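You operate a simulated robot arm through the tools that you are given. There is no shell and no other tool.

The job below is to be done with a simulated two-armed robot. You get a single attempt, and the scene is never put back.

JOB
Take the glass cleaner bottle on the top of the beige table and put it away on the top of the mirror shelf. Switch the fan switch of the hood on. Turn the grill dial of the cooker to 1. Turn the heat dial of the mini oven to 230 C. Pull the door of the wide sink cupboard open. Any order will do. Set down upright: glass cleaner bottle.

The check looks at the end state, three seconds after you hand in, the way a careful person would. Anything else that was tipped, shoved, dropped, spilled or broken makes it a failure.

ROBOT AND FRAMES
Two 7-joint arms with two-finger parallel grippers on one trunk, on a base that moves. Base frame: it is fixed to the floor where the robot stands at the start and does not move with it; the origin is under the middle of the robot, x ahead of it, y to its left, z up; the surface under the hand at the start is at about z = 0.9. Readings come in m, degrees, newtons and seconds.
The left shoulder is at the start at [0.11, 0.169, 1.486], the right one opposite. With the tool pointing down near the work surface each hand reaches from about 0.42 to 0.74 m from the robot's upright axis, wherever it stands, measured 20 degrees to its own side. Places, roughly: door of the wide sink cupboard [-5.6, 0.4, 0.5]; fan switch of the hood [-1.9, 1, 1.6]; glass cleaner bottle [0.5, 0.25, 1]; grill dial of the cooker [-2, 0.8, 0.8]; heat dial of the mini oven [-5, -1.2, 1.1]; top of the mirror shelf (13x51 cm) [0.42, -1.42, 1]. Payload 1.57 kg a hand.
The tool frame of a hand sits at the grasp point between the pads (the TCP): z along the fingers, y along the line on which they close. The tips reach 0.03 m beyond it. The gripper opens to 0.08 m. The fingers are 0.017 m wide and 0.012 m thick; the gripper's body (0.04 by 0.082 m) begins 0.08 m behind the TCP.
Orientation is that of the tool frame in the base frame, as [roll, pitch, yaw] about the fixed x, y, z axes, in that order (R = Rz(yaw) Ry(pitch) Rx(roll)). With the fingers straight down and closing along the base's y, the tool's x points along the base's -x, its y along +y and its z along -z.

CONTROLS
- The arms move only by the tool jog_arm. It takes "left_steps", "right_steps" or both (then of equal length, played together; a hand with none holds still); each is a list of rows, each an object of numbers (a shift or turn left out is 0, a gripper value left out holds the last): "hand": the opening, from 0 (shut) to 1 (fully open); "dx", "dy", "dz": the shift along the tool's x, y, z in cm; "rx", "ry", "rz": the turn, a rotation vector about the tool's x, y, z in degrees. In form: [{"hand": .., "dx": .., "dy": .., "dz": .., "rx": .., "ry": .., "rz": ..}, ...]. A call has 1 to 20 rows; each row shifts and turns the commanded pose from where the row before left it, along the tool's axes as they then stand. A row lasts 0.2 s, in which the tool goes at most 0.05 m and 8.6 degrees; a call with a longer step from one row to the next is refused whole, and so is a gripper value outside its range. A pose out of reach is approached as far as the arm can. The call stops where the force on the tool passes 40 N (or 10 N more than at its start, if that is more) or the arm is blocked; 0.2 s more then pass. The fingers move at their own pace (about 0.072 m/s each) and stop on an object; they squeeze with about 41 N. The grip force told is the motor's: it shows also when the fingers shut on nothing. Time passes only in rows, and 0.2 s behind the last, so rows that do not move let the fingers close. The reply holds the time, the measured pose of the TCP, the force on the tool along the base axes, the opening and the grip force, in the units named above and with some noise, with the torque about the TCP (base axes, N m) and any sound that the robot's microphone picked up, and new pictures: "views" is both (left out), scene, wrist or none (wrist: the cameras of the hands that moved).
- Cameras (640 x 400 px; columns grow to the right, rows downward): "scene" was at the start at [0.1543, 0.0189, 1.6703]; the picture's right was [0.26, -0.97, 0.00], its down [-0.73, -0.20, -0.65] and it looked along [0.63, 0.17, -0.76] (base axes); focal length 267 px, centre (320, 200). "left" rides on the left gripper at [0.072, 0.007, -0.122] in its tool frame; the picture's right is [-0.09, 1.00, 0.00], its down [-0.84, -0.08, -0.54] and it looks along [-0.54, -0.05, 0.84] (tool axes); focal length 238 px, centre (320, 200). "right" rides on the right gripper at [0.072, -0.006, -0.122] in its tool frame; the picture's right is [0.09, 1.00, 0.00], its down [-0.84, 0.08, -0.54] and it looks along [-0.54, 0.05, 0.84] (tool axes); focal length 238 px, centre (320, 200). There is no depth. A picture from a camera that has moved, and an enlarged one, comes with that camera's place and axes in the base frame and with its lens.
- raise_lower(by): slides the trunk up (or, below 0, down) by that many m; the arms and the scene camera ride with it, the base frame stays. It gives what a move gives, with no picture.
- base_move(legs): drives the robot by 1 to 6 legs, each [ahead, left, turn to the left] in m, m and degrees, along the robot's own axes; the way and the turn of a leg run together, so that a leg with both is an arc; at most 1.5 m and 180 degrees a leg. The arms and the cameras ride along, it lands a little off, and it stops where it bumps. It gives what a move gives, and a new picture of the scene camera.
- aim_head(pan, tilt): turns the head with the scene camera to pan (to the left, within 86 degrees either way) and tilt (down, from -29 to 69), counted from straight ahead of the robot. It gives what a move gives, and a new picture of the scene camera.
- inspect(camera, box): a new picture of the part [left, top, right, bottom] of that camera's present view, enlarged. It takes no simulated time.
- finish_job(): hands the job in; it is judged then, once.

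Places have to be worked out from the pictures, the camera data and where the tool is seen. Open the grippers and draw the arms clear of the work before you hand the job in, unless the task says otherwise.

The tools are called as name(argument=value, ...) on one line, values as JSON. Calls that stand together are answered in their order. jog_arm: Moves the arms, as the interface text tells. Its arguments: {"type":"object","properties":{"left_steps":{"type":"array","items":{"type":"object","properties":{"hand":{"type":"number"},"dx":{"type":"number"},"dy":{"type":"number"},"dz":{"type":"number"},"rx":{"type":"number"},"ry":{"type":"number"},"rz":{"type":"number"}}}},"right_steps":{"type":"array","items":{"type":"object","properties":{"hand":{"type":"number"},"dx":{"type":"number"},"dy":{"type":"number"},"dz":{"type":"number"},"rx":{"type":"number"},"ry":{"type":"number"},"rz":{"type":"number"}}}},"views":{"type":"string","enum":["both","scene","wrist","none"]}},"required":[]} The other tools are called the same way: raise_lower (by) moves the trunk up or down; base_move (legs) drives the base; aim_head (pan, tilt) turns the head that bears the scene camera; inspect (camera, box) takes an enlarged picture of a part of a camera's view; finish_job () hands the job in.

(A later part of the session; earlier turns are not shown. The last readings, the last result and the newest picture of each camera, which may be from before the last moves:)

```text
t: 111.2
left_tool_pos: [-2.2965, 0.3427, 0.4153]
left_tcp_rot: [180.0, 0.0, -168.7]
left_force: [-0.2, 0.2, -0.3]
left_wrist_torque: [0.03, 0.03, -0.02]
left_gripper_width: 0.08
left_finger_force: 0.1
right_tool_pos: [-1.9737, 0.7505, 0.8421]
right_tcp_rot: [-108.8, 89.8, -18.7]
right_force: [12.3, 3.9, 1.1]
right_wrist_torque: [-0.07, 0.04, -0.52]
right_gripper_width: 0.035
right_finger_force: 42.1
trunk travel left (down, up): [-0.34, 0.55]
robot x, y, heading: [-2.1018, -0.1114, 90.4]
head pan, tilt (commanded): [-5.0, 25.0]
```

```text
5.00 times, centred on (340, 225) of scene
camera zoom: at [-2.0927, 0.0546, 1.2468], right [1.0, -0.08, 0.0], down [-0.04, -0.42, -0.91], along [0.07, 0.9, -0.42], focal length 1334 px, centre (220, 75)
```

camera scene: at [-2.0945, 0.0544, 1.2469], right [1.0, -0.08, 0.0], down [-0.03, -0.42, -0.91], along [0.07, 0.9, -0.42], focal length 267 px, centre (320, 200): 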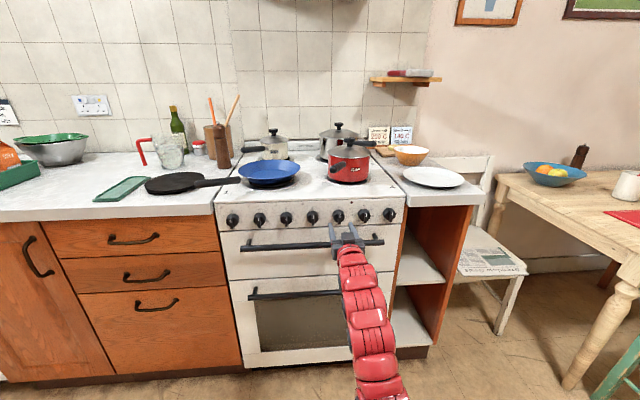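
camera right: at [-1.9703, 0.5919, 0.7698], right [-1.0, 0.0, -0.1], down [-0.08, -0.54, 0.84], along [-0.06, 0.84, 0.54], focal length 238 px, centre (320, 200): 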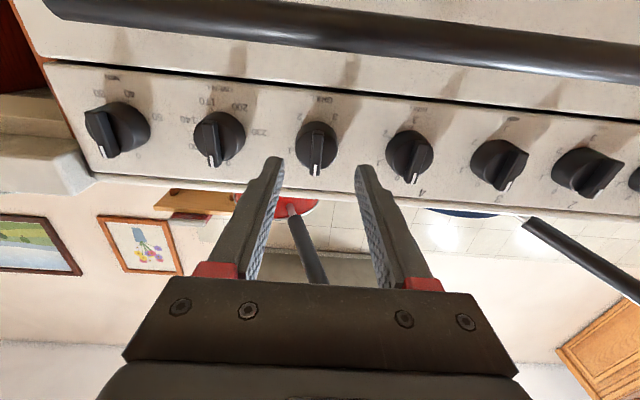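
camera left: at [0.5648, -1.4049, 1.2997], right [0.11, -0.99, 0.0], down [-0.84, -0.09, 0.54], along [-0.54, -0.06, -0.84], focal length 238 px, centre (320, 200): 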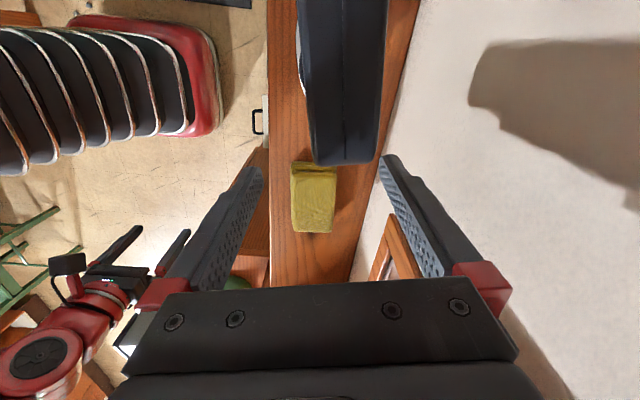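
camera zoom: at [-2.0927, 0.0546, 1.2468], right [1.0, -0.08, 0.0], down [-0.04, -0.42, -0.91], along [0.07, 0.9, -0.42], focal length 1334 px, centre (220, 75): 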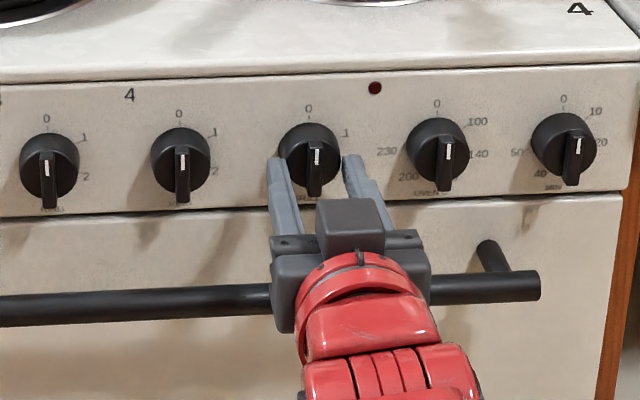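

The fingers closed on the knob's round skirt (35 mm) rather than the bar, with a small sideways load. I relieve the offset and try turning 15° clockwise to see if the knob follows.

jog_arm(right_steps=[{"dy": -0.35}, {"rz": 5}, {"rz": 5}, {"rz": 5}, {}], views="none")

inspect(camera="scene", box=[280, 185, 400, 265])

inspect(camera="right", box=[240, 60, 400, 220])

```text
t: 112.4
left_tool_pos: [-2.2979, 0.3409, 0.415]
left_tcp_rot: [-180.0, 0.0, -168.8]
left_force: [-1.0, 0.5, 0.3]
left_wrist_torque: [0.01, -0.01, 0.01]
left_gripper_width: 0.0801
left_finger_force: 0.0
right_tool_pos: [-1.975, 0.752, 0.8405]
right_tcp_rot: [90.0, 75.1, -179.6]
right_force: [5.6, -3.6, 3.0]
right_wrist_torque: [0.11, -0.01, -0.21]
right_gripper_width: 0.0353
right_finger_force: 42.2
trunk travel left (down, up): [-0.34, 0.55]
robot x, y, heading: [-2.103, -0.1171, 90.1]
head pan, tilt (commanded): [-5.0, 25.0]
```

```text
5.00 times, centred on (340, 225) of scene
camera zoom: at [-2.094, 0.0534, 1.247], right [1.0, -0.08, 0.0], down [-0.04, -0.42, -0.91], along [0.07, 0.9, -0.42], focal length 1334 px, centre (220, 75)
```

zoom: 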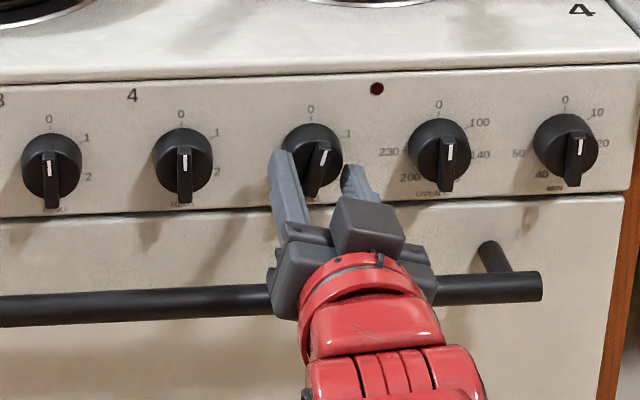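

```text
2.50 times, centred on (320, 140) of right
camera zoom: at [-1.9869, 0.6292, 0.7701], right [-0.99, 0.0, 0.17], down [0.14, -0.54, 0.83], along [0.09, 0.84, 0.53], focal length 596 px, centre (320, 350)
```

zoom: 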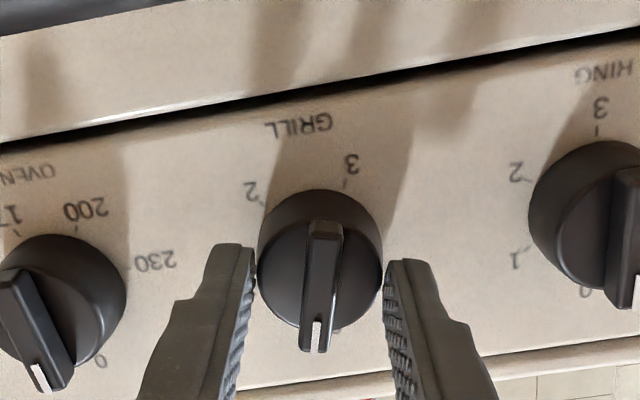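

The knob turns with the hand (15° so far). I continue to about 63° and then check against the "1" mark.

jog_arm(right_steps=[{"rz": 8}, {"rz": 8}, {"rz": 8}, {"rz": 8}, {"rz": 8}, {"rz": 8}, {}], views="none")

inspect(camera="scene", box=[280, 185, 400, 265])

inspect(camera="right", box=[240, 60, 400, 220])

```text
t: 114.0
left_tool_pos: [-2.2982, 0.3412, 0.4157]
left_tcp_rot: [180.0, -0.1, -168.6]
left_force: [0.0, -0.1, 0.6]
left_wrist_torque: [0.02, -0.02, 0.02]
left_gripper_width: 0.08
left_finger_force: 0.0
right_tool_pos: [-1.9751, 0.7503, 0.8428]
right_tcp_rot: [90.0, 27.0, -179.7]
right_force: [0.1, 5.0, 9.3]
right_wrist_torque: [0.35, -0.02, -0.07]
right_gripper_width: 0.0348
right_finger_force: 42.3
trunk travel left (down, up): [-0.34, 0.55]
robot x, y, heading: [-2.1014, -0.1173, 90.3]
head pan, tilt (commanded): [-5.0, 25.0]
```

```text
5.00 times, centred on (340, 225) of scene
camera zoom: at [-2.0947, 0.0538, 1.2471], right [1.0, -0.08, 0.0], down [-0.03, -0.42, -0.91], along [0.07, 0.9, -0.42], focal length 1334 px, centre (220, 75)
```

zoom: 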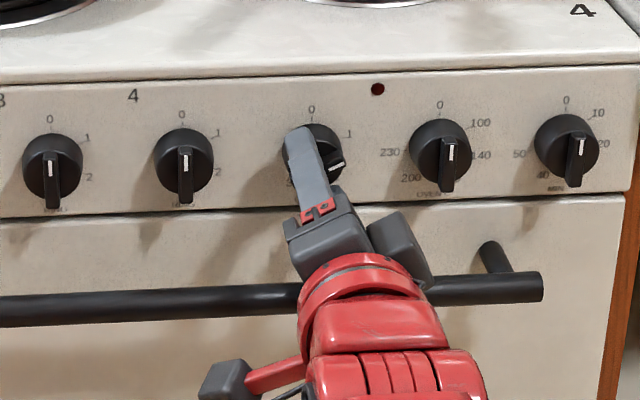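

```text
2.50 times, centred on (320, 140) of right
camera zoom: at [-2.0366, 0.6289, 0.803], right [-0.54, 0.0, 0.84], down [0.71, -0.54, 0.45], along [0.45, 0.84, 0.29], focal length 596 px, centre (320, 350)
```

zoom: 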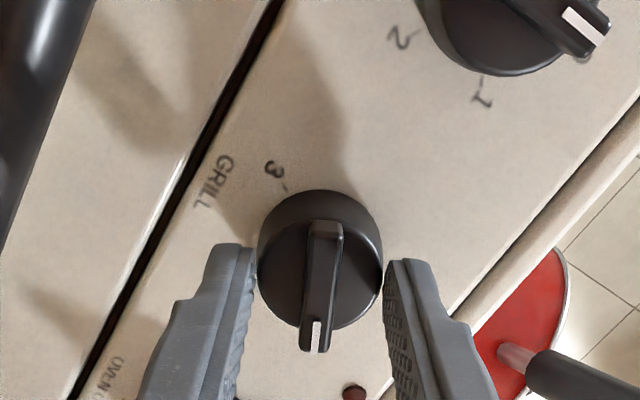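

At 63°, the bar is near the "1" direction. I turn the last 7°.

jog_arm(right_steps=[{"rz": 4}, {"rz": 3}, {}], views="none")

inspect(camera="right", box=[240, 60, 400, 220])

inspect(camera="scene", box=[300, 195, 370, 245])

```text
t: 114.8
left_tool_pos: [-2.2981, 0.3415, 0.416]
left_tcp_rot: [179.9, 0.0, -168.7]
left_force: [-0.4, 0.3, 0.9]
left_wrist_torque: [0.02, -0.02, 0.02]
left_gripper_width: 0.0799
left_finger_force: 0.0
right_tool_pos: [-1.9757, 0.751, 0.8423]
right_tcp_rot: [89.9, 20.2, -179.7]
right_force: [-2.3, 3.9, 9.4]
right_wrist_torque: [0.11, 0.0, 0.35]
right_gripper_width: 0.035
right_finger_force: 41.9
trunk travel left (down, up): [-0.34, 0.55]
robot x, y, heading: [-2.1023, -0.1179, 90.1]
head pan, tilt (commanded): [-5.0, 25.0]
```

```text
2.50 times, centred on (320, 140) of right
camera zoom: at [-2.0408, 0.6288, 0.8109], right [-0.43, 0.0, 0.9], down [0.76, -0.54, 0.36], along [0.48, 0.84, 0.23], focal length 596 px, centre (320, 350)
```

zoom: 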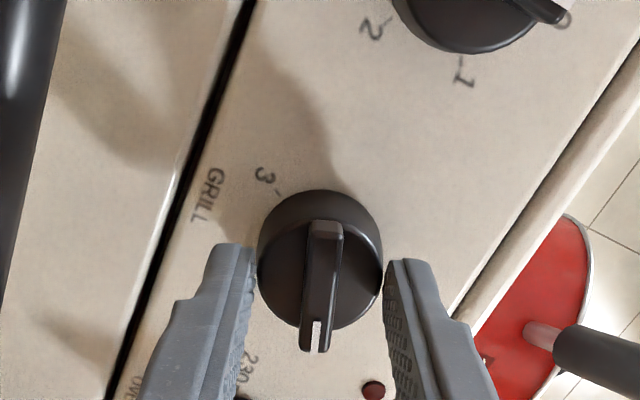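

```text
8.00 times, centred on (335, 220) of scene
camera zoom: at [-2.0951, 0.0534, 1.2471], right [1.0, -0.08, 0.0], down [-0.03, -0.42, -0.91], along [0.07, 0.9, -0.42], focal length 2135 px, centre (200, 40)
```

zoom: 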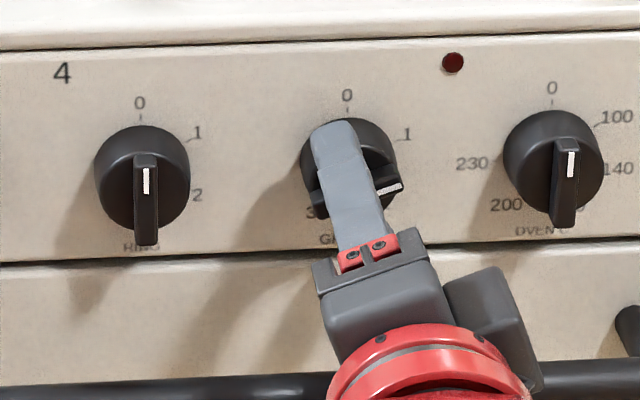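

Turned 70° in total. I open the fingers and back straight out to view the dial.

jog_arm(right_steps=[{"hand": 0.6}, {"hand": 0.7}, {}, {"dz": -3}, {"dz": -4}, {"dz": -4}, {}], views="none")

inspect(camera="scene", box=[300, 195, 370, 245])

inspect(camera="right", box=[240, 20, 400, 180])

```text
t: 116.4
left_tool_pos: [-2.298, 0.3428, 0.4145]
left_tcp_rot: [-180.0, 0.0, -168.7]
left_force: [-0.5, 0.2, -0.1]
left_wrist_torque: [-0.02, -0.02, 0.0]
left_gripper_width: 0.0797
left_finger_force: 0.1
right_tool_pos: [-1.9725, 0.6428, 0.8419]
right_tcp_rot: [90.1, 20.3, -179.7]
right_force: [0.2, 0.6, 0.7]
right_wrist_torque: [0.01, 0.0, -0.02]
right_gripper_width: 0.0564
right_finger_force: 0.0
trunk travel left (down, up): [-0.34, 0.55]
robot x, y, heading: [-2.0984, -0.1172, 90.0]
head pan, tilt (commanded): [-5.0, 25.0]
```

```text
8.00 times, centred on (335, 220) of scene
camera zoom: at [-2.0945, 0.0544, 1.2469], right [1.0, -0.08, 0.0], down [-0.03, -0.42, -0.91], along [0.07, 0.9, -0.42], focal length 2135 px, centre (200, 40)
```

zoom: 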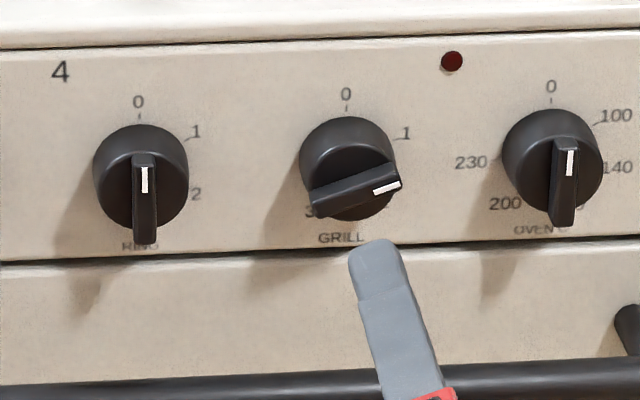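

```text
2.50 times, centred on (320, 100) of right
camera zoom: at [-2.0381, 0.5214, 0.8109], right [-0.43, 0.0, 0.9], down [0.76, -0.54, 0.36], along [0.48, 0.84, 0.23], focal length 596 px, centre (320, 450)
```

zoom: 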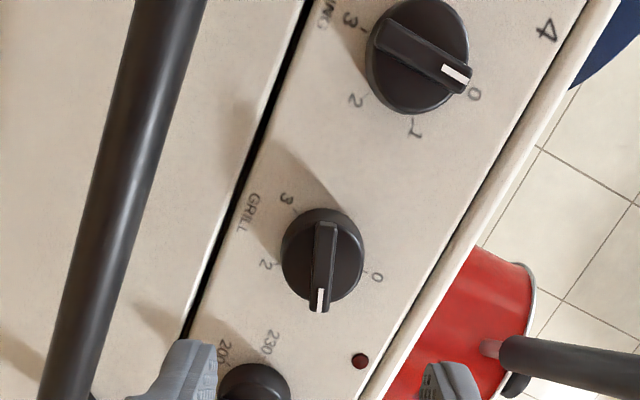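

The pointer now seems to lie along the "1" tick. I zoom in on the wrist view to confirm.

inspect(camera="right", box=[285, 65, 365, 125])

inspect(camera="scene", box=[318, 200, 358, 230])

```text
6.67 times, centred on (325, 95) of right
camera zoom: at [-2.0381, 0.5214, 0.8109], right [-0.43, 0.0, 0.9], down [0.76, -0.54, 0.36], along [0.48, 0.84, 0.23], focal length 1589 px, centre (287, 900)
```

zoom: 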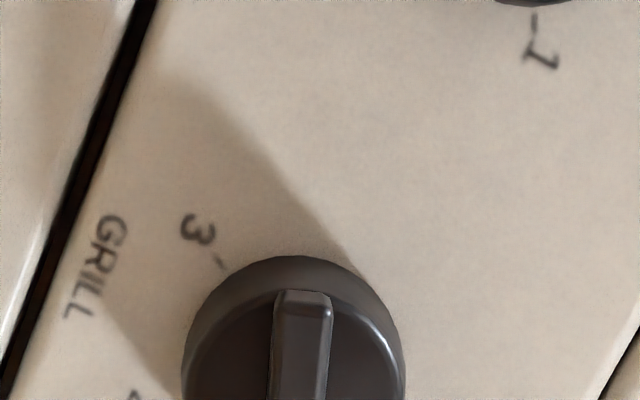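

```text
13.33 times, centred on (338, 215) of scene
camera zoom: at [-2.0945, 0.0544, 1.2469], right [1.0, -0.08, 0.0], down [-0.03, -0.42, -0.91], along [0.07, 0.9, -0.42], focal length 3558 px, centre (80, 0)
```

zoom: 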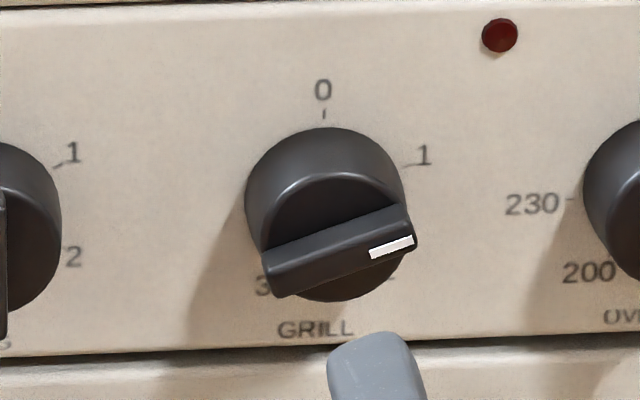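

The pointer agrees with "1" (about 72° measured against the tick at 70°). I back away from the cooker and raise the trunk for a better view.

base_move(legs=[[-0.35, 0, 0]])

raise_lower(by=0.4)

aim_head(pan=75, tilt=25)

```text
t: 118.6
left_tool_pos: [-2.2971, -0.0085, 0.4154]
left_tcp_rot: [180.0, 0.0, -168.4]
left_force: [0.4, 0.0, 0.7]
left_wrist_torque: [-0.04, 0.0, -0.01]
left_gripper_width: 0.0801
left_finger_force: 0.0
right_tool_pos: [-1.9742, 0.2952, 0.8422]
right_tcp_rot: [90.0, 20.2, -179.4]
right_force: [-0.2, -0.3, -0.6]
right_wrist_torque: [-0.01, -0.04, 0.01]
right_gripper_width: 0.0559
right_finger_force: 0.1
trunk travel left (down, up): [-0.34, 0.55]
robot x, y, heading: [-2.0978, -0.4649, 90.8]
head pan, tilt (commanded): [-5.0, 25.0]
camera scene: at [-2.0926, -0.295, 1.247], right [1.0, -0.08, 0.0], down [-0.03, -0.42, -0.91], along [0.07, 0.9, -0.42], focal length 267 px, centre (320, 200)
```

scene: 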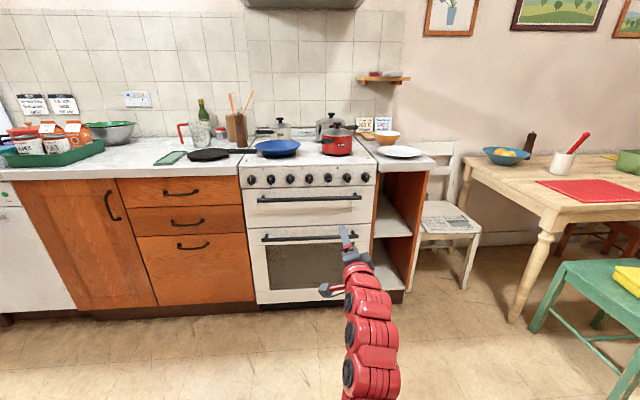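

```text
t: 122.5
left_tool_pos: [-2.2963, -0.0089, 0.8139]
left_tcp_rot: [180.0, 0.1, -168.3]
left_force: [-0.6, -0.3, 0.1]
left_wrist_torque: [-0.04, 0.01, 0.02]
left_gripper_width: 0.0799
left_finger_force: 0.1
right_tool_pos: [-1.9754, 0.2956, 1.242]
right_tcp_rot: [90.0, 20.1, -179.2]
right_force: [-0.5, -1.3, 0.3]
right_wrist_torque: [0.01, 0.0, 0.03]
right_gripper_width: 0.0563
right_finger_force: 0.1
trunk travel left (down, up): [-0.74, 0.15]
robot x, y, heading: [-2.0983, -0.4633, 90.5]
head pan, tilt (commanded): [-5.0, 25.0]
```

```text
t: 124.0
left_tool_pos: [-2.2973, -0.008, 0.8148]
left_tcp_rot: [-180.0, -0.1, -168.3]
left_force: [-0.3, 0.5, -0.4]
left_wrist_torque: [-0.02, 0.01, 0.0]
left_gripper_width: 0.0799
left_finger_force: 0.0
right_tool_pos: [-1.9753, 0.2955, 1.2423]
right_tcp_rot: [90.1, 20.1, -179.2]
right_force: [0.1, -0.8, -0.2]
right_wrist_torque: [0.01, -0.01, 0.03]
right_gripper_width: 0.0562
right_finger_force: 0.1
trunk travel left (down, up): [-0.74, 0.15]
robot x, y, heading: [-2.098, -0.466, 90.5]
head pan, tilt (commanded): [75.0, 25.0]
camera scene: at [-2.1888, -0.3635, 1.6469], right [0.25, 0.97, 0.0], down [0.41, -0.1, -0.91], along [-0.88, 0.22, -0.42], focal length 267 px, centre (320, 200)
```

scene: 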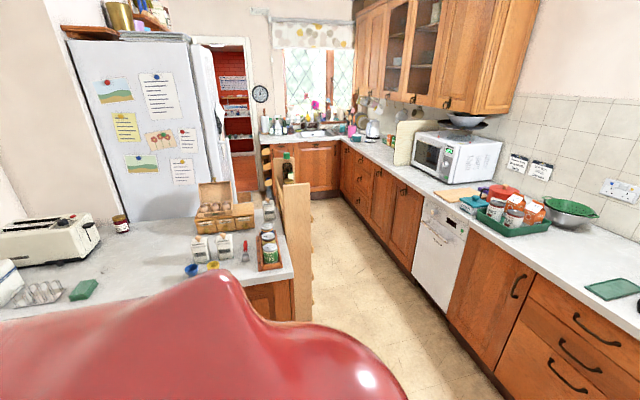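

I see the passage between the peninsula and the counters, with the sink cupboard at its far end. I turn to face −x and line up with the passage.

base_move(legs=[[0, 0, 90], [0, -0.85, 0]])

aim_head(pan=0, tilt=30)

```text
t: 132.5
left_tool_pos: [-2.585, 0.1859, 0.8146]
left_tcp_rot: [180.0, 0.0, -76.8]
left_force: [-0.2, 0.5, -0.9]
left_wrist_torque: [-0.02, 0.02, 0.02]
left_gripper_width: 0.0801
left_finger_force: 0.2
right_tool_pos: [-2.8971, 0.5007, 1.2428]
right_tcp_rot: [90.2, 20.2, -87.7]
right_force: [0.1, 0.1, -0.1]
right_wrist_torque: [-0.01, 0.03, 0.01]
right_gripper_width: 0.0557
right_finger_force: 0.1
trunk travel left (down, up): [-0.74, 0.15]
robot x, y, heading: [-2.1375, 0.4006, -177.6]
head pan, tilt (commanded): [75.0, 25.0]
camera scene: at [-2.236, 0.3045, 1.6469], right [-0.98, 0.22, 0.0], down [0.09, 0.41, -0.91], along [-0.2, -0.88, -0.42], focal length 267 px, centre (320, 200)
```

scene: 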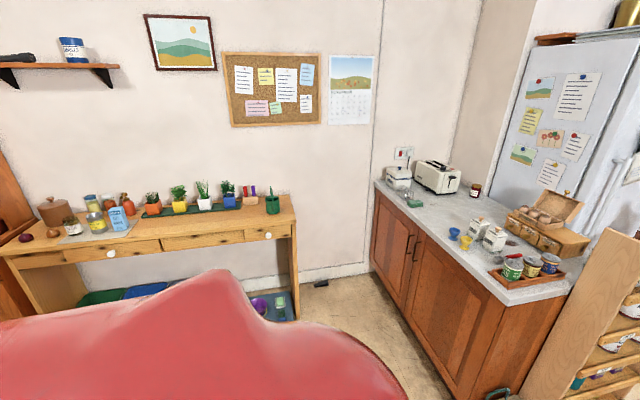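

```text
t: 133.9
left_tool_pos: [-2.5858, 0.1866, 0.8156]
left_tcp_rot: [180.0, 0.0, -76.7]
left_force: [-0.4, 1.3, 0.1]
left_wrist_torque: [-0.01, -0.05, 0.02]
left_gripper_width: 0.0802
left_finger_force: 0.1
right_tool_pos: [-2.899, 0.5002, 1.2436]
right_tcp_rot: [90.1, 20.2, -87.7]
right_force: [-0.1, 0.0, 0.3]
right_wrist_torque: [-0.01, -0.02, 0.01]
right_gripper_width: 0.0557
right_finger_force: 0.1
trunk travel left (down, up): [-0.74, 0.15]
robot x, y, heading: [-2.1333, 0.3953, -177.7]
head pan, tilt (commanded): [0.0, 30.0]
camera scene: at [-2.3062, 0.3905, 1.6389], right [-0.04, 1.0, 0.0], down [0.5, 0.02, -0.87], along [-0.87, -0.04, -0.5], focal length 267 px, centre (320, 200)
```

scene: 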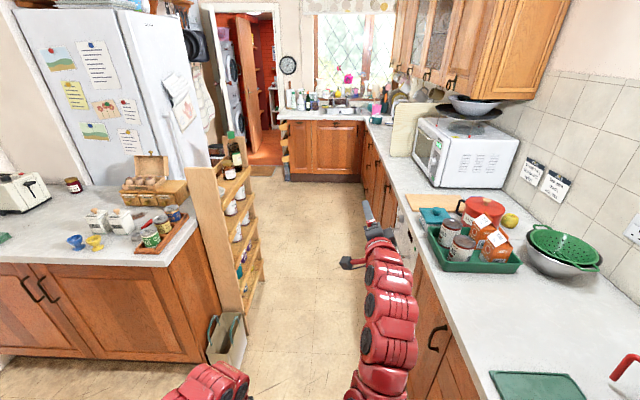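

The passage runs from y≈−0.11 (rack, bag) to y≈0.76 (counter). I straighten the heading and drive in along y≈0.33.

base_move(legs=[[0, 0, -2.3], [1.3, 0.06, 0]])

aim_head(pan=0, tilt=25)

aim_head(pan=50, tilt=25)

```text
t: 140.9
left_tool_pos: [-3.8903, 0.1391, 0.8151]
left_tcp_rot: [-180.0, 0.1, -78.8]
left_force: [-0.2, 0.5, -0.6]
left_wrist_torque: [0.01, 0.0, 0.01]
left_gripper_width: 0.0798
left_finger_force: 0.1
right_tool_pos: [-4.1906, 0.4666, 1.2424]
right_tcp_rot: [90.2, 20.2, -89.8]
right_force: [0.3, 0.4, -0.3]
right_wrist_torque: [0.02, 0.01, -0.01]
right_gripper_width: 0.0563
right_finger_force: 0.1
trunk travel left (down, up): [-0.74, 0.15]
robot x, y, heading: [-3.4303, 0.3367, -179.7]
head pan, tilt (commanded): [0.0, 30.0]
camera scene: at [-3.6023, 0.3338, 1.6389], right [0.0, 1.0, 0.0], down [0.5, 0.0, -0.87], along [-0.87, 0.0, -0.5], focal length 267 px, centre (320, 200)
```

scene: 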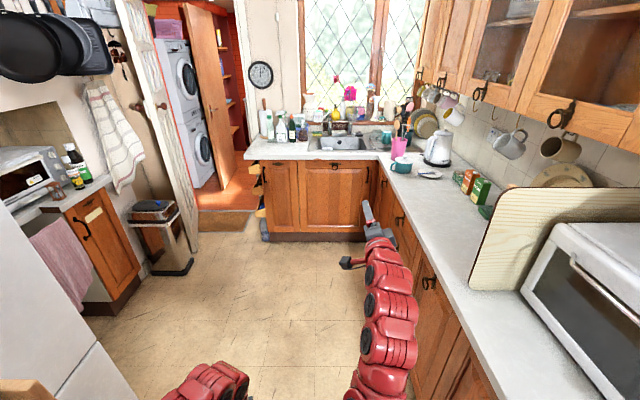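

```text
t: 141.5
left_tool_pos: [-3.8894, 0.1396, 0.8158]
left_tcp_rot: [180.0, 0.0, -78.9]
left_force: [-0.1, 0.2, -0.2]
left_wrist_torque: [0.04, -0.01, 0.03]
left_gripper_width: 0.0798
left_finger_force: 0.1
right_tool_pos: [-4.1906, 0.4661, 1.2427]
right_tcp_rot: [90.2, 20.2, -89.8]
right_force: [0.2, 0.2, -0.7]
right_wrist_torque: [0.02, 0.02, 0.0]
right_gripper_width: 0.056
right_finger_force: 0.0
trunk travel left (down, up): [-0.74, 0.15]
robot x, y, heading: [-3.4318, 0.3359, -179.7]
head pan, tilt (commanded): [0.0, 25.0]
camera scene: at [-3.6041, 0.3338, 1.6468], right [0.0, 1.0, 0.0], down [0.42, 0.0, -0.91], along [-0.91, 0.0, -0.42], focal length 267 px, centre (320, 200)
```

scene: 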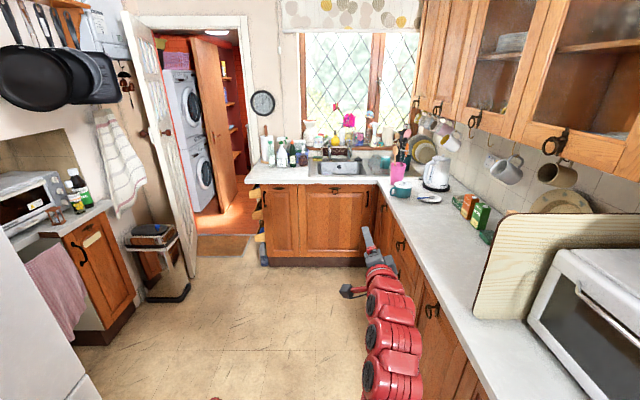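

```text
t: 142.7
left_tool_pos: [-3.8889, 0.1401, 0.8145]
left_tcp_rot: [180.0, 0.0, -78.9]
left_force: [-0.5, 0.1, 0.0]
left_wrist_torque: [0.02, -0.01, -0.02]
left_gripper_width: 0.0798
left_finger_force: 0.0
right_tool_pos: [-4.1896, 0.4658, 1.2422]
right_tcp_rot: [90.1, 20.3, -89.8]
right_force: [-0.4, 0.1, 0.1]
right_wrist_torque: [0.0, 0.08, -0.03]
right_gripper_width: 0.0559
right_finger_force: 0.1
trunk travel left (down, up): [-0.74, 0.15]
robot x, y, heading: [-3.4309, 0.3375, -179.6]
head pan, tilt (commanded): [50.0, 25.0]
camera scene: at [-3.5709, 0.2634, 1.6469], right [-0.77, 0.64, 0.0], down [0.27, 0.32, -0.91], along [-0.58, -0.7, -0.42], focal length 267 px, centre (320, 200)
```

scene: 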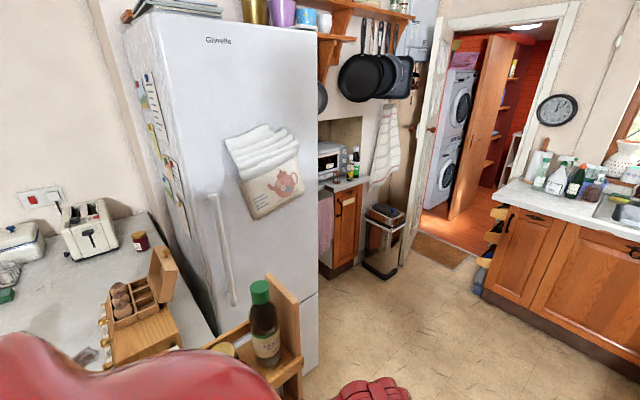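

The mini oven sits on the counter past the fridge. I enlarge it in this view.

inspect(camera="scene", box=[290, 110, 450, 280])

aim_head(pan=30, tilt=25)

inspect(camera="scene", box=[120, 100, 330, 300])

```text
2.35 times, centred on (370, 195) of scene
camera zoom: at [-3.5709, 0.2634, 1.6469], right [-0.77, 0.64, 0.0], down [0.27, 0.32, -0.91], along [-0.58, -0.7, -0.42], focal length 628 px, centre (202, 212)
```

zoom: 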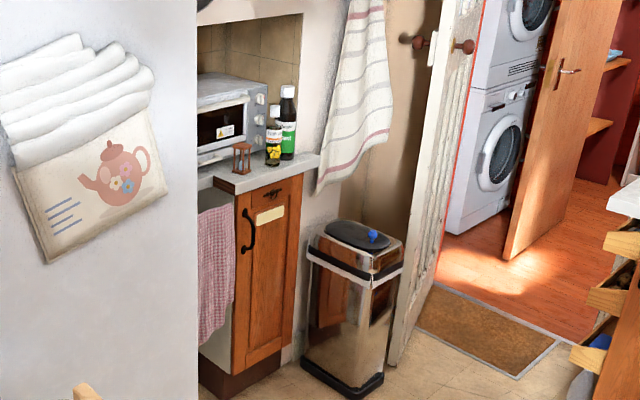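

```text
t: 143.5
left_tool_pos: [-3.8895, 0.1393, 0.8149]
left_tcp_rot: [-180.0, 0.0, -78.9]
left_force: [0.4, -0.4, -0.4]
left_wrist_torque: [-0.03, 0.01, 0.01]
left_gripper_width: 0.0805
left_finger_force: 0.2
right_tool_pos: [-4.1903, 0.4654, 1.2426]
right_tcp_rot: [90.2, 20.2, -89.9]
right_force: [0.4, -0.1, -0.3]
right_wrist_torque: [-0.02, 0.03, -0.02]
right_gripper_width: 0.056
right_finger_force: 0.1
trunk travel left (down, up): [-0.74, 0.15]
robot x, y, heading: [-3.4291, 0.3339, -179.5]
head pan, tilt (commanded): [30.0, 25.0]
camera scene: at [-3.5914, 0.2876, 1.6469], right [-0.5, 0.86, 0.0], down [0.37, 0.21, -0.91], along [-0.78, -0.46, -0.42], focal length 267 px, centre (320, 200)
```

scene: 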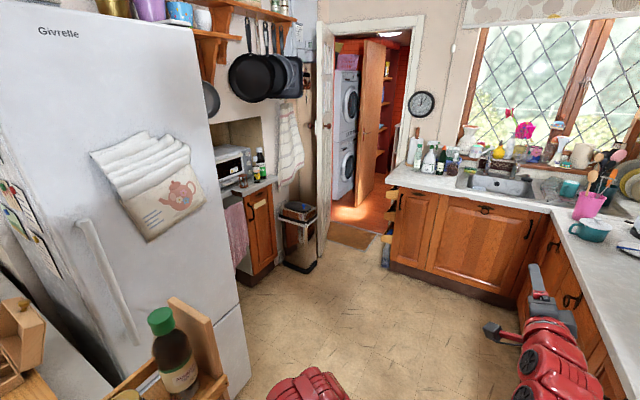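

```text
2.00 times, centred on (225, 200) of scene
camera zoom: at [-3.5914, 0.2876, 1.6469], right [-0.5, 0.86, 0.0], down [0.37, 0.21, -0.91], along [-0.78, -0.46, -0.42], focal length 534 px, centre (510, 200)
```

zoom: 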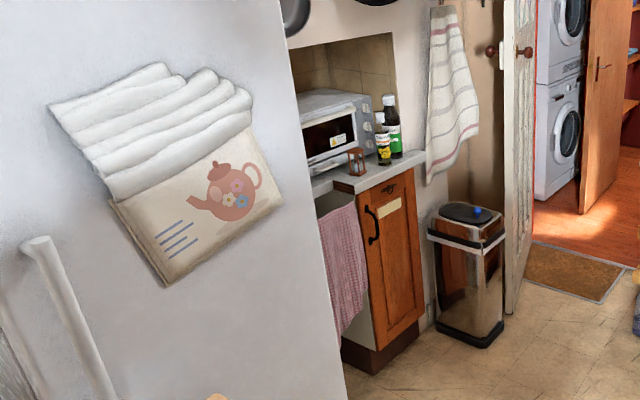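

The oven's knobs are on its right-hand side, with sauce bottles and an hourglass standing in front. I drive further in and turn to face it (−y).

base_move(legs=[[1.1, 0, 0], [0, 0, 90]])

aim_head(pan=-15, tilt=25)

```text
t: 152.9
left_tool_pos: [-4.3505, -0.1266, 0.8146]
left_tcp_rot: [-180.0, 0.0, 9.1]
left_force: [-0.1, 0.3, 1.0]
left_wrist_torque: [0.03, 0.01, 0.0]
left_gripper_width: 0.08
left_finger_force: 0.1
right_tool_pos: [-4.6878, -0.4147, 1.2432]
right_tcp_rot: [90.1, 20.2, -1.9]
right_force: [-0.9, 0.6, 0.8]
right_wrist_torque: [-0.03, -0.03, 0.0]
right_gripper_width: 0.0558
right_finger_force: 0.0
trunk travel left (down, up): [-0.74, 0.15]
robot x, y, heading: [-4.5285, 0.3377, -91.8]
head pan, tilt (commanded): [30.0, 25.0]
camera scene: at [-4.49, 0.1765, 1.6469], right [-0.88, -0.47, 0.0], down [-0.2, 0.37, -0.91], along [0.43, -0.8, -0.42], focal length 267 px, centre (320, 200)
```

scene: 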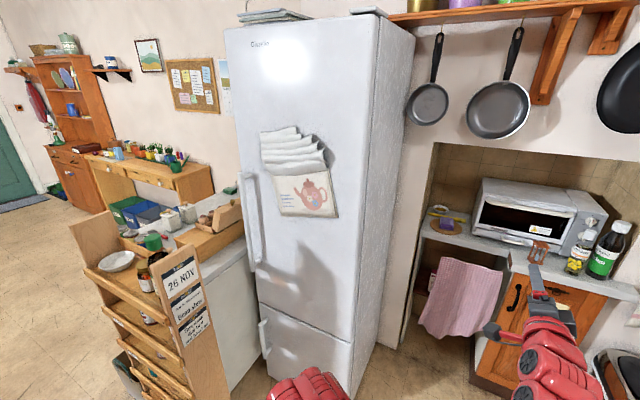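

```text
t: 154.1
left_tool_pos: [-4.3498, -0.126, 0.8157]
left_tcp_rot: [180.0, 0.0, 9.1]
left_force: [0.5, 0.8, -0.7]
left_wrist_torque: [0.02, 0.0, 0.01]
left_gripper_width: 0.0802
left_finger_force: 0.1
right_tool_pos: [-4.6871, -0.4157, 1.2412]
right_tcp_rot: [90.1, 20.2, -2.0]
right_force: [0.3, 0.1, 0.1]
right_wrist_torque: [-0.02, -0.02, 0.01]
right_gripper_width: 0.0561
right_finger_force: 0.0
trunk travel left (down, up): [-0.74, 0.15]
robot x, y, heading: [-4.5268, 0.3445, -91.9]
head pan, tilt (commanded): [-15.0, 25.0]
camera scene: at [-4.5601, 0.1696, 1.6469], right [-0.96, 0.29, 0.0], down [0.12, 0.4, -0.91], along [-0.26, -0.87, -0.42], focal length 267 px, centre (320, 200)
```

scene: 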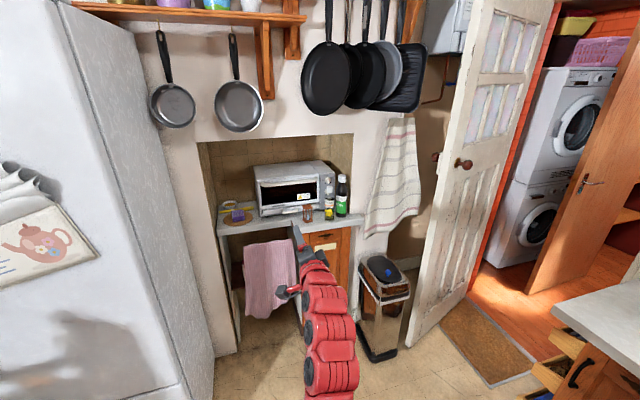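

inspect(camera="scene", box=[200, 140, 370, 260])

```text
3.33 times, centred on (285, 200) of scene
camera zoom: at [-4.5601, 0.1696, 1.6469], right [-0.96, 0.29, 0.0], down [0.12, 0.4, -0.91], along [-0.26, -0.87, -0.42], focal length 890 px, centre (437, 200)
```

zoom: 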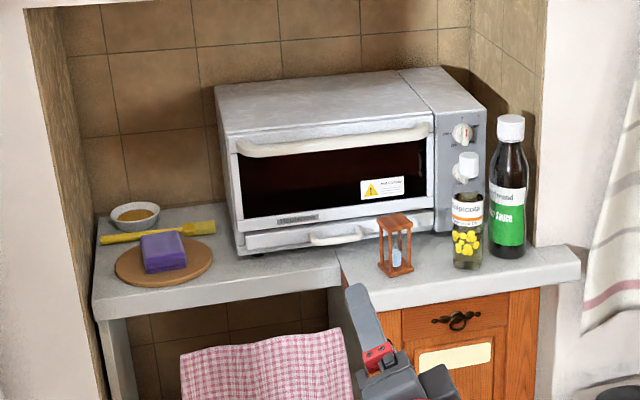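

The knob column is at the oven's right edge, partly hidden by the bottles. I move right and a bit closer for a straight view.

base_move(legs=[[0, 0, 1.9], [0.12, -0.34, 0]])

aim_head(pan=-10, tilt=22)

inspect(camera="scene", box=[240, 150, 400, 260])

```text
t: 156.7
left_tool_pos: [-4.6749, -0.2385, 0.8156]
left_tcp_rot: [180.0, -0.1, 11.1]
left_force: [0.6, -0.1, 0.3]
left_wrist_torque: [0.01, 0.0, -0.02]
left_gripper_width: 0.0801
left_finger_force: 0.1
right_tool_pos: [-5.0018, -0.5403, 1.2422]
right_tcp_rot: [90.0, 20.1, 0.1]
right_force: [0.6, -0.7, -0.1]
right_wrist_torque: [0.0, 0.05, 0.02]
right_gripper_width: 0.0562
right_finger_force: 0.1
trunk travel left (down, up): [-0.74, 0.15]
robot x, y, heading: [-4.8709, 0.2195, -89.9]
head pan, tilt (commanded): [-15.0, 25.0]
camera scene: at [-4.895, 0.0492, 1.6469], right [-0.97, 0.26, 0.0], down [0.11, 0.41, -0.91], along [-0.23, -0.88, -0.42], focal length 267 px, centre (320, 200)
```

scene: 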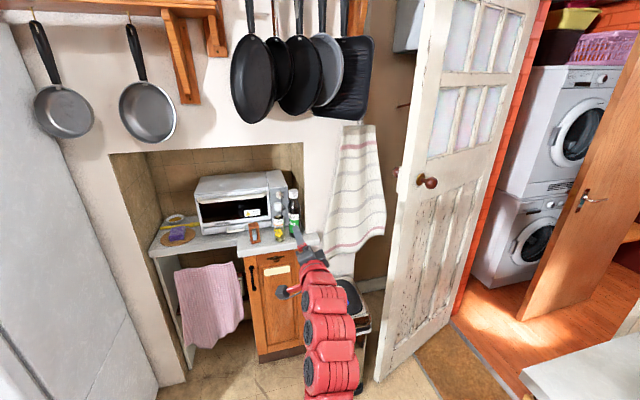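

```text
t: 157.4
left_tool_pos: [-4.6748, -0.2397, 0.815]
left_tcp_rot: [180.0, 0.0, 11.1]
left_force: [0.5, -0.1, -0.4]
left_wrist_torque: [0.0, 0.01, -0.02]
left_gripper_width: 0.0799
left_finger_force: 0.1
right_tool_pos: [-5.0021, -0.5398, 1.2421]
right_tcp_rot: [90.1, 20.3, 0.1]
right_force: [-0.4, -0.4, 0.2]
right_wrist_torque: [0.03, -0.01, 0.02]
right_gripper_width: 0.0558
right_finger_force: 0.0
trunk travel left (down, up): [-0.74, 0.15]
robot x, y, heading: [-4.8728, 0.2179, -89.7]
head pan, tilt (commanded): [-10.0, 22.0]
camera scene: at [-4.8876, 0.0466, 1.6517], right [-0.99, 0.17, 0.0], down [0.06, 0.37, -0.93], along [-0.16, -0.91, -0.38], focal length 267 px, centre (320, 200)
```

scene: 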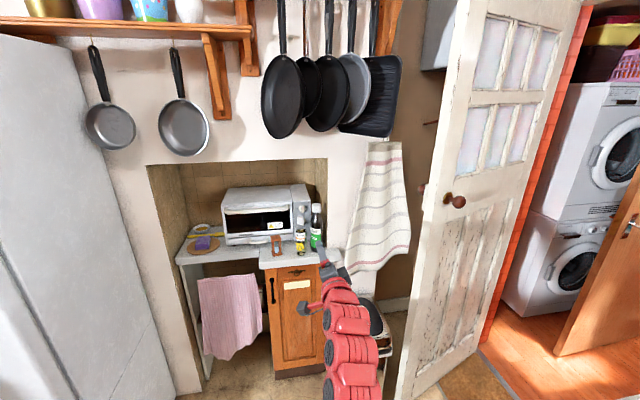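

```text
3.64 times, centred on (320, 205) of scene
camera zoom: at [-4.8876, 0.0466, 1.6517], right [-0.99, 0.17, 0.0], down [0.06, 0.37, -0.93], along [-0.16, -0.91, -0.38], focal length 970 px, centre (320, 182)
```

zoom: 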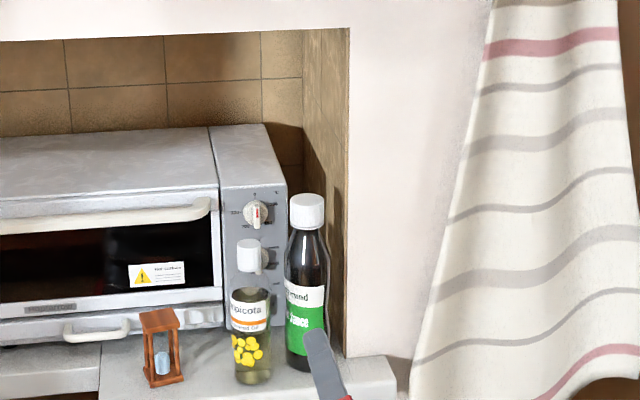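

The top knob is near [-5.01, −1.2, 1.09], matching the heat dial's rough place. I zoom in to read it.

inspect(camera="scene", box=[284, 195, 324, 225])

inspect(camera="right", box=[0, 0, 640, 400])

```text
13.33 times, centred on (304, 210) of scene
camera zoom: at [-4.8876, 0.0466, 1.6517], right [-0.99, 0.17, 0.0], down [0.06, 0.37, -0.93], along [-0.16, -0.91, -0.38], focal length 3558 px, centre (533, 67)
```

zoom: 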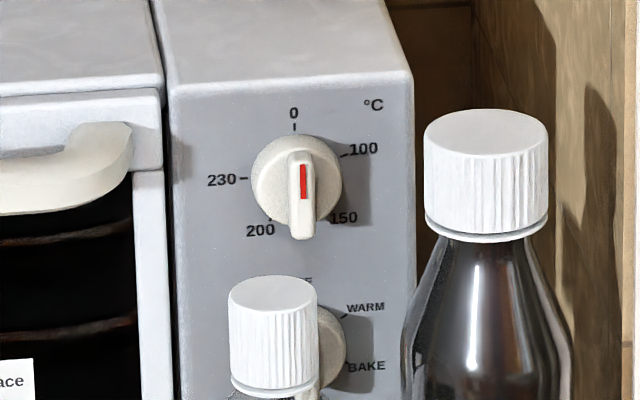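

```text
1.00 times, centred on (320, 200) of right (not enlarged: the box is as wide or as high as the picture)
camera zoom: at [-4.9377, -0.4176, 1.2109], right [0.43, 0.0, 0.9], down [-0.76, 0.54, 0.36], along [-0.49, -0.84, 0.23], focal length 238 px, centre (320, 200)
```

zoom: 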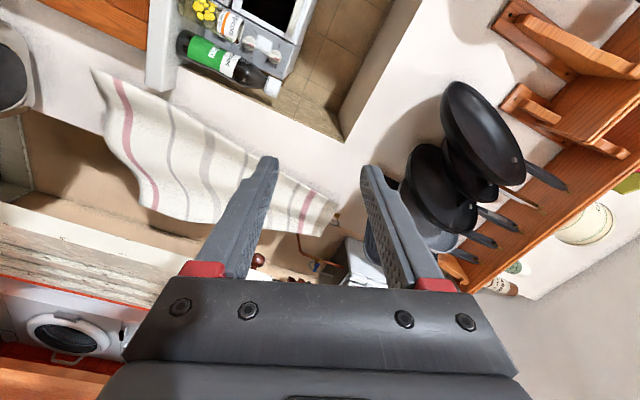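

The top knob is the heat dial: 0 up, 100, 150, 200 clockwise and 230 at the left (about 280°). The bottles stand right in front, so I'll approach over them with the hand pitched down. First I test whether the hand can roll so its camera sits on top.

jog_arm(right_steps=[{"rz": 8.5}, {"rz": 8.5}, {"rz": 8.5}, {"rz": 8.5}, {"rz": 8.5}, {"rz": 8.5}, {"rz": 8.5}, {"rz": 8.5}, {"rz": 8.5}, {"rz": 8.5}, {"rz": 8.5}, {"rz": 8.5}, {"rz": 8}], views="both")

```text
t: 160.2
left_tool_pos: [-4.6752, -0.2388, 0.8152]
left_tcp_rot: [-180.0, -0.1, 11.1]
left_force: [0.5, -0.5, 0.1]
left_wrist_torque: [-0.03, 0.04, 0.01]
left_gripper_width: 0.0799
left_finger_force: 0.0
right_tool_pos: [-5.0017, -0.5391, 1.2419]
right_tcp_rot: [140.5, -89.9, -50.4]
right_force: [0.0, -0.1, 0.0]
right_wrist_torque: [0.0, 0.01, 0.02]
right_gripper_width: 0.056
right_finger_force: 0.0
trunk travel left (down, up): [-0.74, 0.15]
robot x, y, heading: [-4.8674, 0.2205, -89.8]
head pan, tilt (commanded): [-10.0, 22.0]
camera scene: at [-4.8871, 0.0468, 1.6517], right [-0.99, 0.17, 0.0], down [0.06, 0.37, -0.93], along [-0.16, -0.91, -0.37], focal length 267 px, centre (320, 200)
camera right: at [-4.996, -0.4176, 1.3131], right [-1.0, 0.0, 0.09], down [-0.08, 0.54, -0.84], along [-0.05, -0.84, -0.54], focal length 238 px, centre (320, 200)
```

scene: 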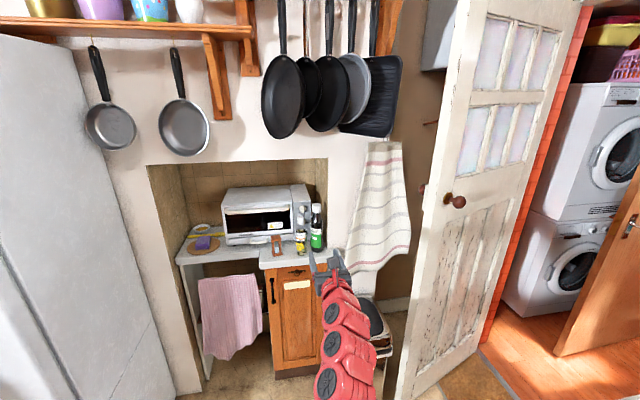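
right: 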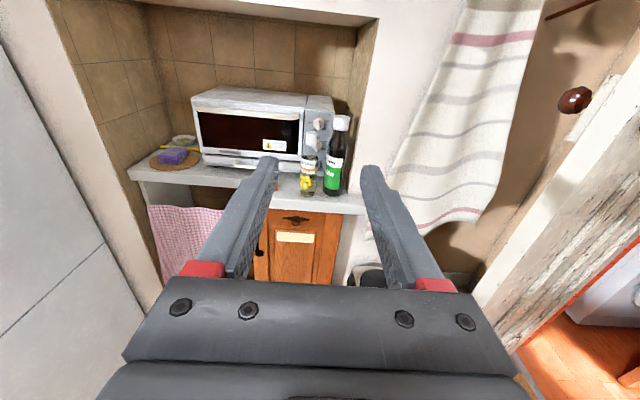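

Camera-up works. This wrist view looks straight at the oven; I zoom in to locate knobs and bottles.

inspect(camera="right", box=[280, 85, 370, 205])

```text
3.33 times, centred on (325, 145) of right
camera zoom: at [-4.996, -0.4176, 1.3131], right [-1.0, 0.0, 0.09], down [-0.08, 0.54, -0.84], along [-0.05, -0.84, -0.54], focal length 794 px, centre (303, 383)
```

zoom: 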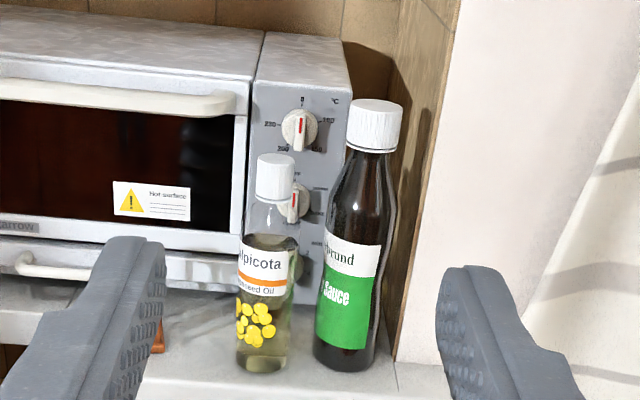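

Triangulated roughly: knob bar near [-5.007, −1.09, 1.13], yellow cap top near [-4.99, −1.05, 1.117], green cap near [-5.071, −1.09, 1.153]. I move closer to measure these better.

base_move(legs=[[0.3, 0, 0]])

inspect(camera="right", box=[250, 40, 410, 200])

aim_head(pan=-10, tilt=35)

```text
t: 162.2
left_tool_pos: [-4.6767, -0.5405, 0.8157]
left_tcp_rot: [179.9, 0.1, 11.2]
left_force: [-0.4, -0.2, 0.4]
left_wrist_torque: [0.01, 0.0, 0.0]
left_gripper_width: 0.0801
left_finger_force: 0.0
right_tool_pos: [-5.0018, -0.8406, 1.241]
right_tcp_rot: [109.1, -89.8, -19.2]
right_force: [-0.4, 0.2, 0.8]
right_wrist_torque: [-0.02, 0.01, 0.02]
right_gripper_width: 0.056
right_finger_force: 0.1
trunk travel left (down, up): [-0.74, 0.15]
robot x, y, heading: [-4.868, -0.0806, -89.8]
head pan, tilt (commanded): [-10.0, 22.0]
camera scene: at [-4.8866, -0.2544, 1.6517], right [-0.98, 0.17, 0.0], down [0.06, 0.37, -0.93], along [-0.16, -0.91, -0.37], focal length 267 px, centre (320, 200)
```

scene: 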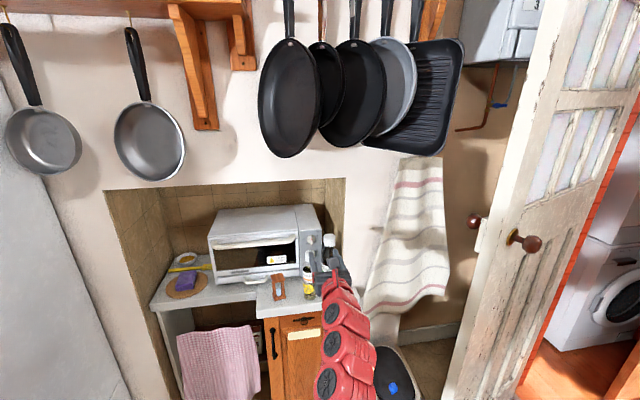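

```text
2.50 times, centred on (330, 120) of right
camera zoom: at [-4.9955, -0.7188, 1.313], right [-1.0, 0.0, 0.1], down [-0.08, 0.54, -0.84], along [-0.05, -0.84, -0.54], focal length 596 px, centre (295, 400)
```

zoom: 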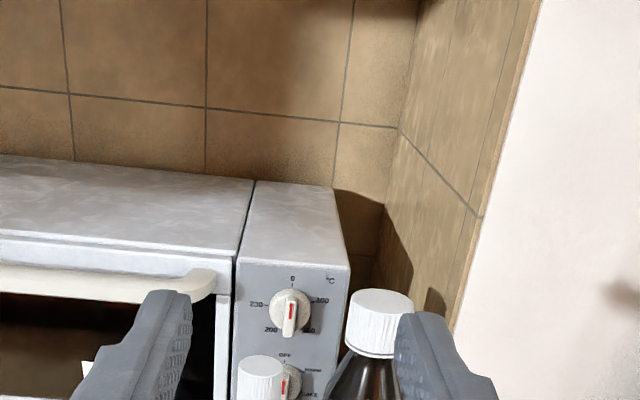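

```text
t: 163.0
left_tool_pos: [-4.6753, -0.5404, 0.8154]
left_tcp_rot: [180.0, 0.1, 11.1]
left_force: [-0.3, 1.2, 1.4]
left_wrist_torque: [-0.01, 0.01, -0.03]
left_gripper_width: 0.08
left_finger_force: 0.1
right_tool_pos: [-5.0012, -0.8419, 1.2416]
right_tcp_rot: [107.7, -89.8, -17.7]
right_force: [0.2, -0.3, 0.2]
right_wrist_torque: [0.0, -0.01, 0.01]
right_gripper_width: 0.0561
right_finger_force: 0.1
trunk travel left (down, up): [-0.74, 0.15]
robot x, y, heading: [-4.8668, -0.0793, -89.8]
head pan, tilt (commanded): [-10.0, 35.0]
camera scene: at [-4.8858, -0.2496, 1.6312], right [-0.98, 0.17, 0.0], down [0.1, 0.56, -0.82], along [-0.14, -0.81, -0.57], focal length 267 px, centre (320, 200)
```

scene: 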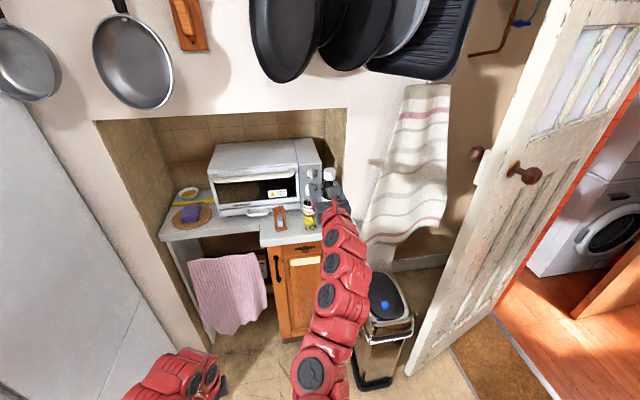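

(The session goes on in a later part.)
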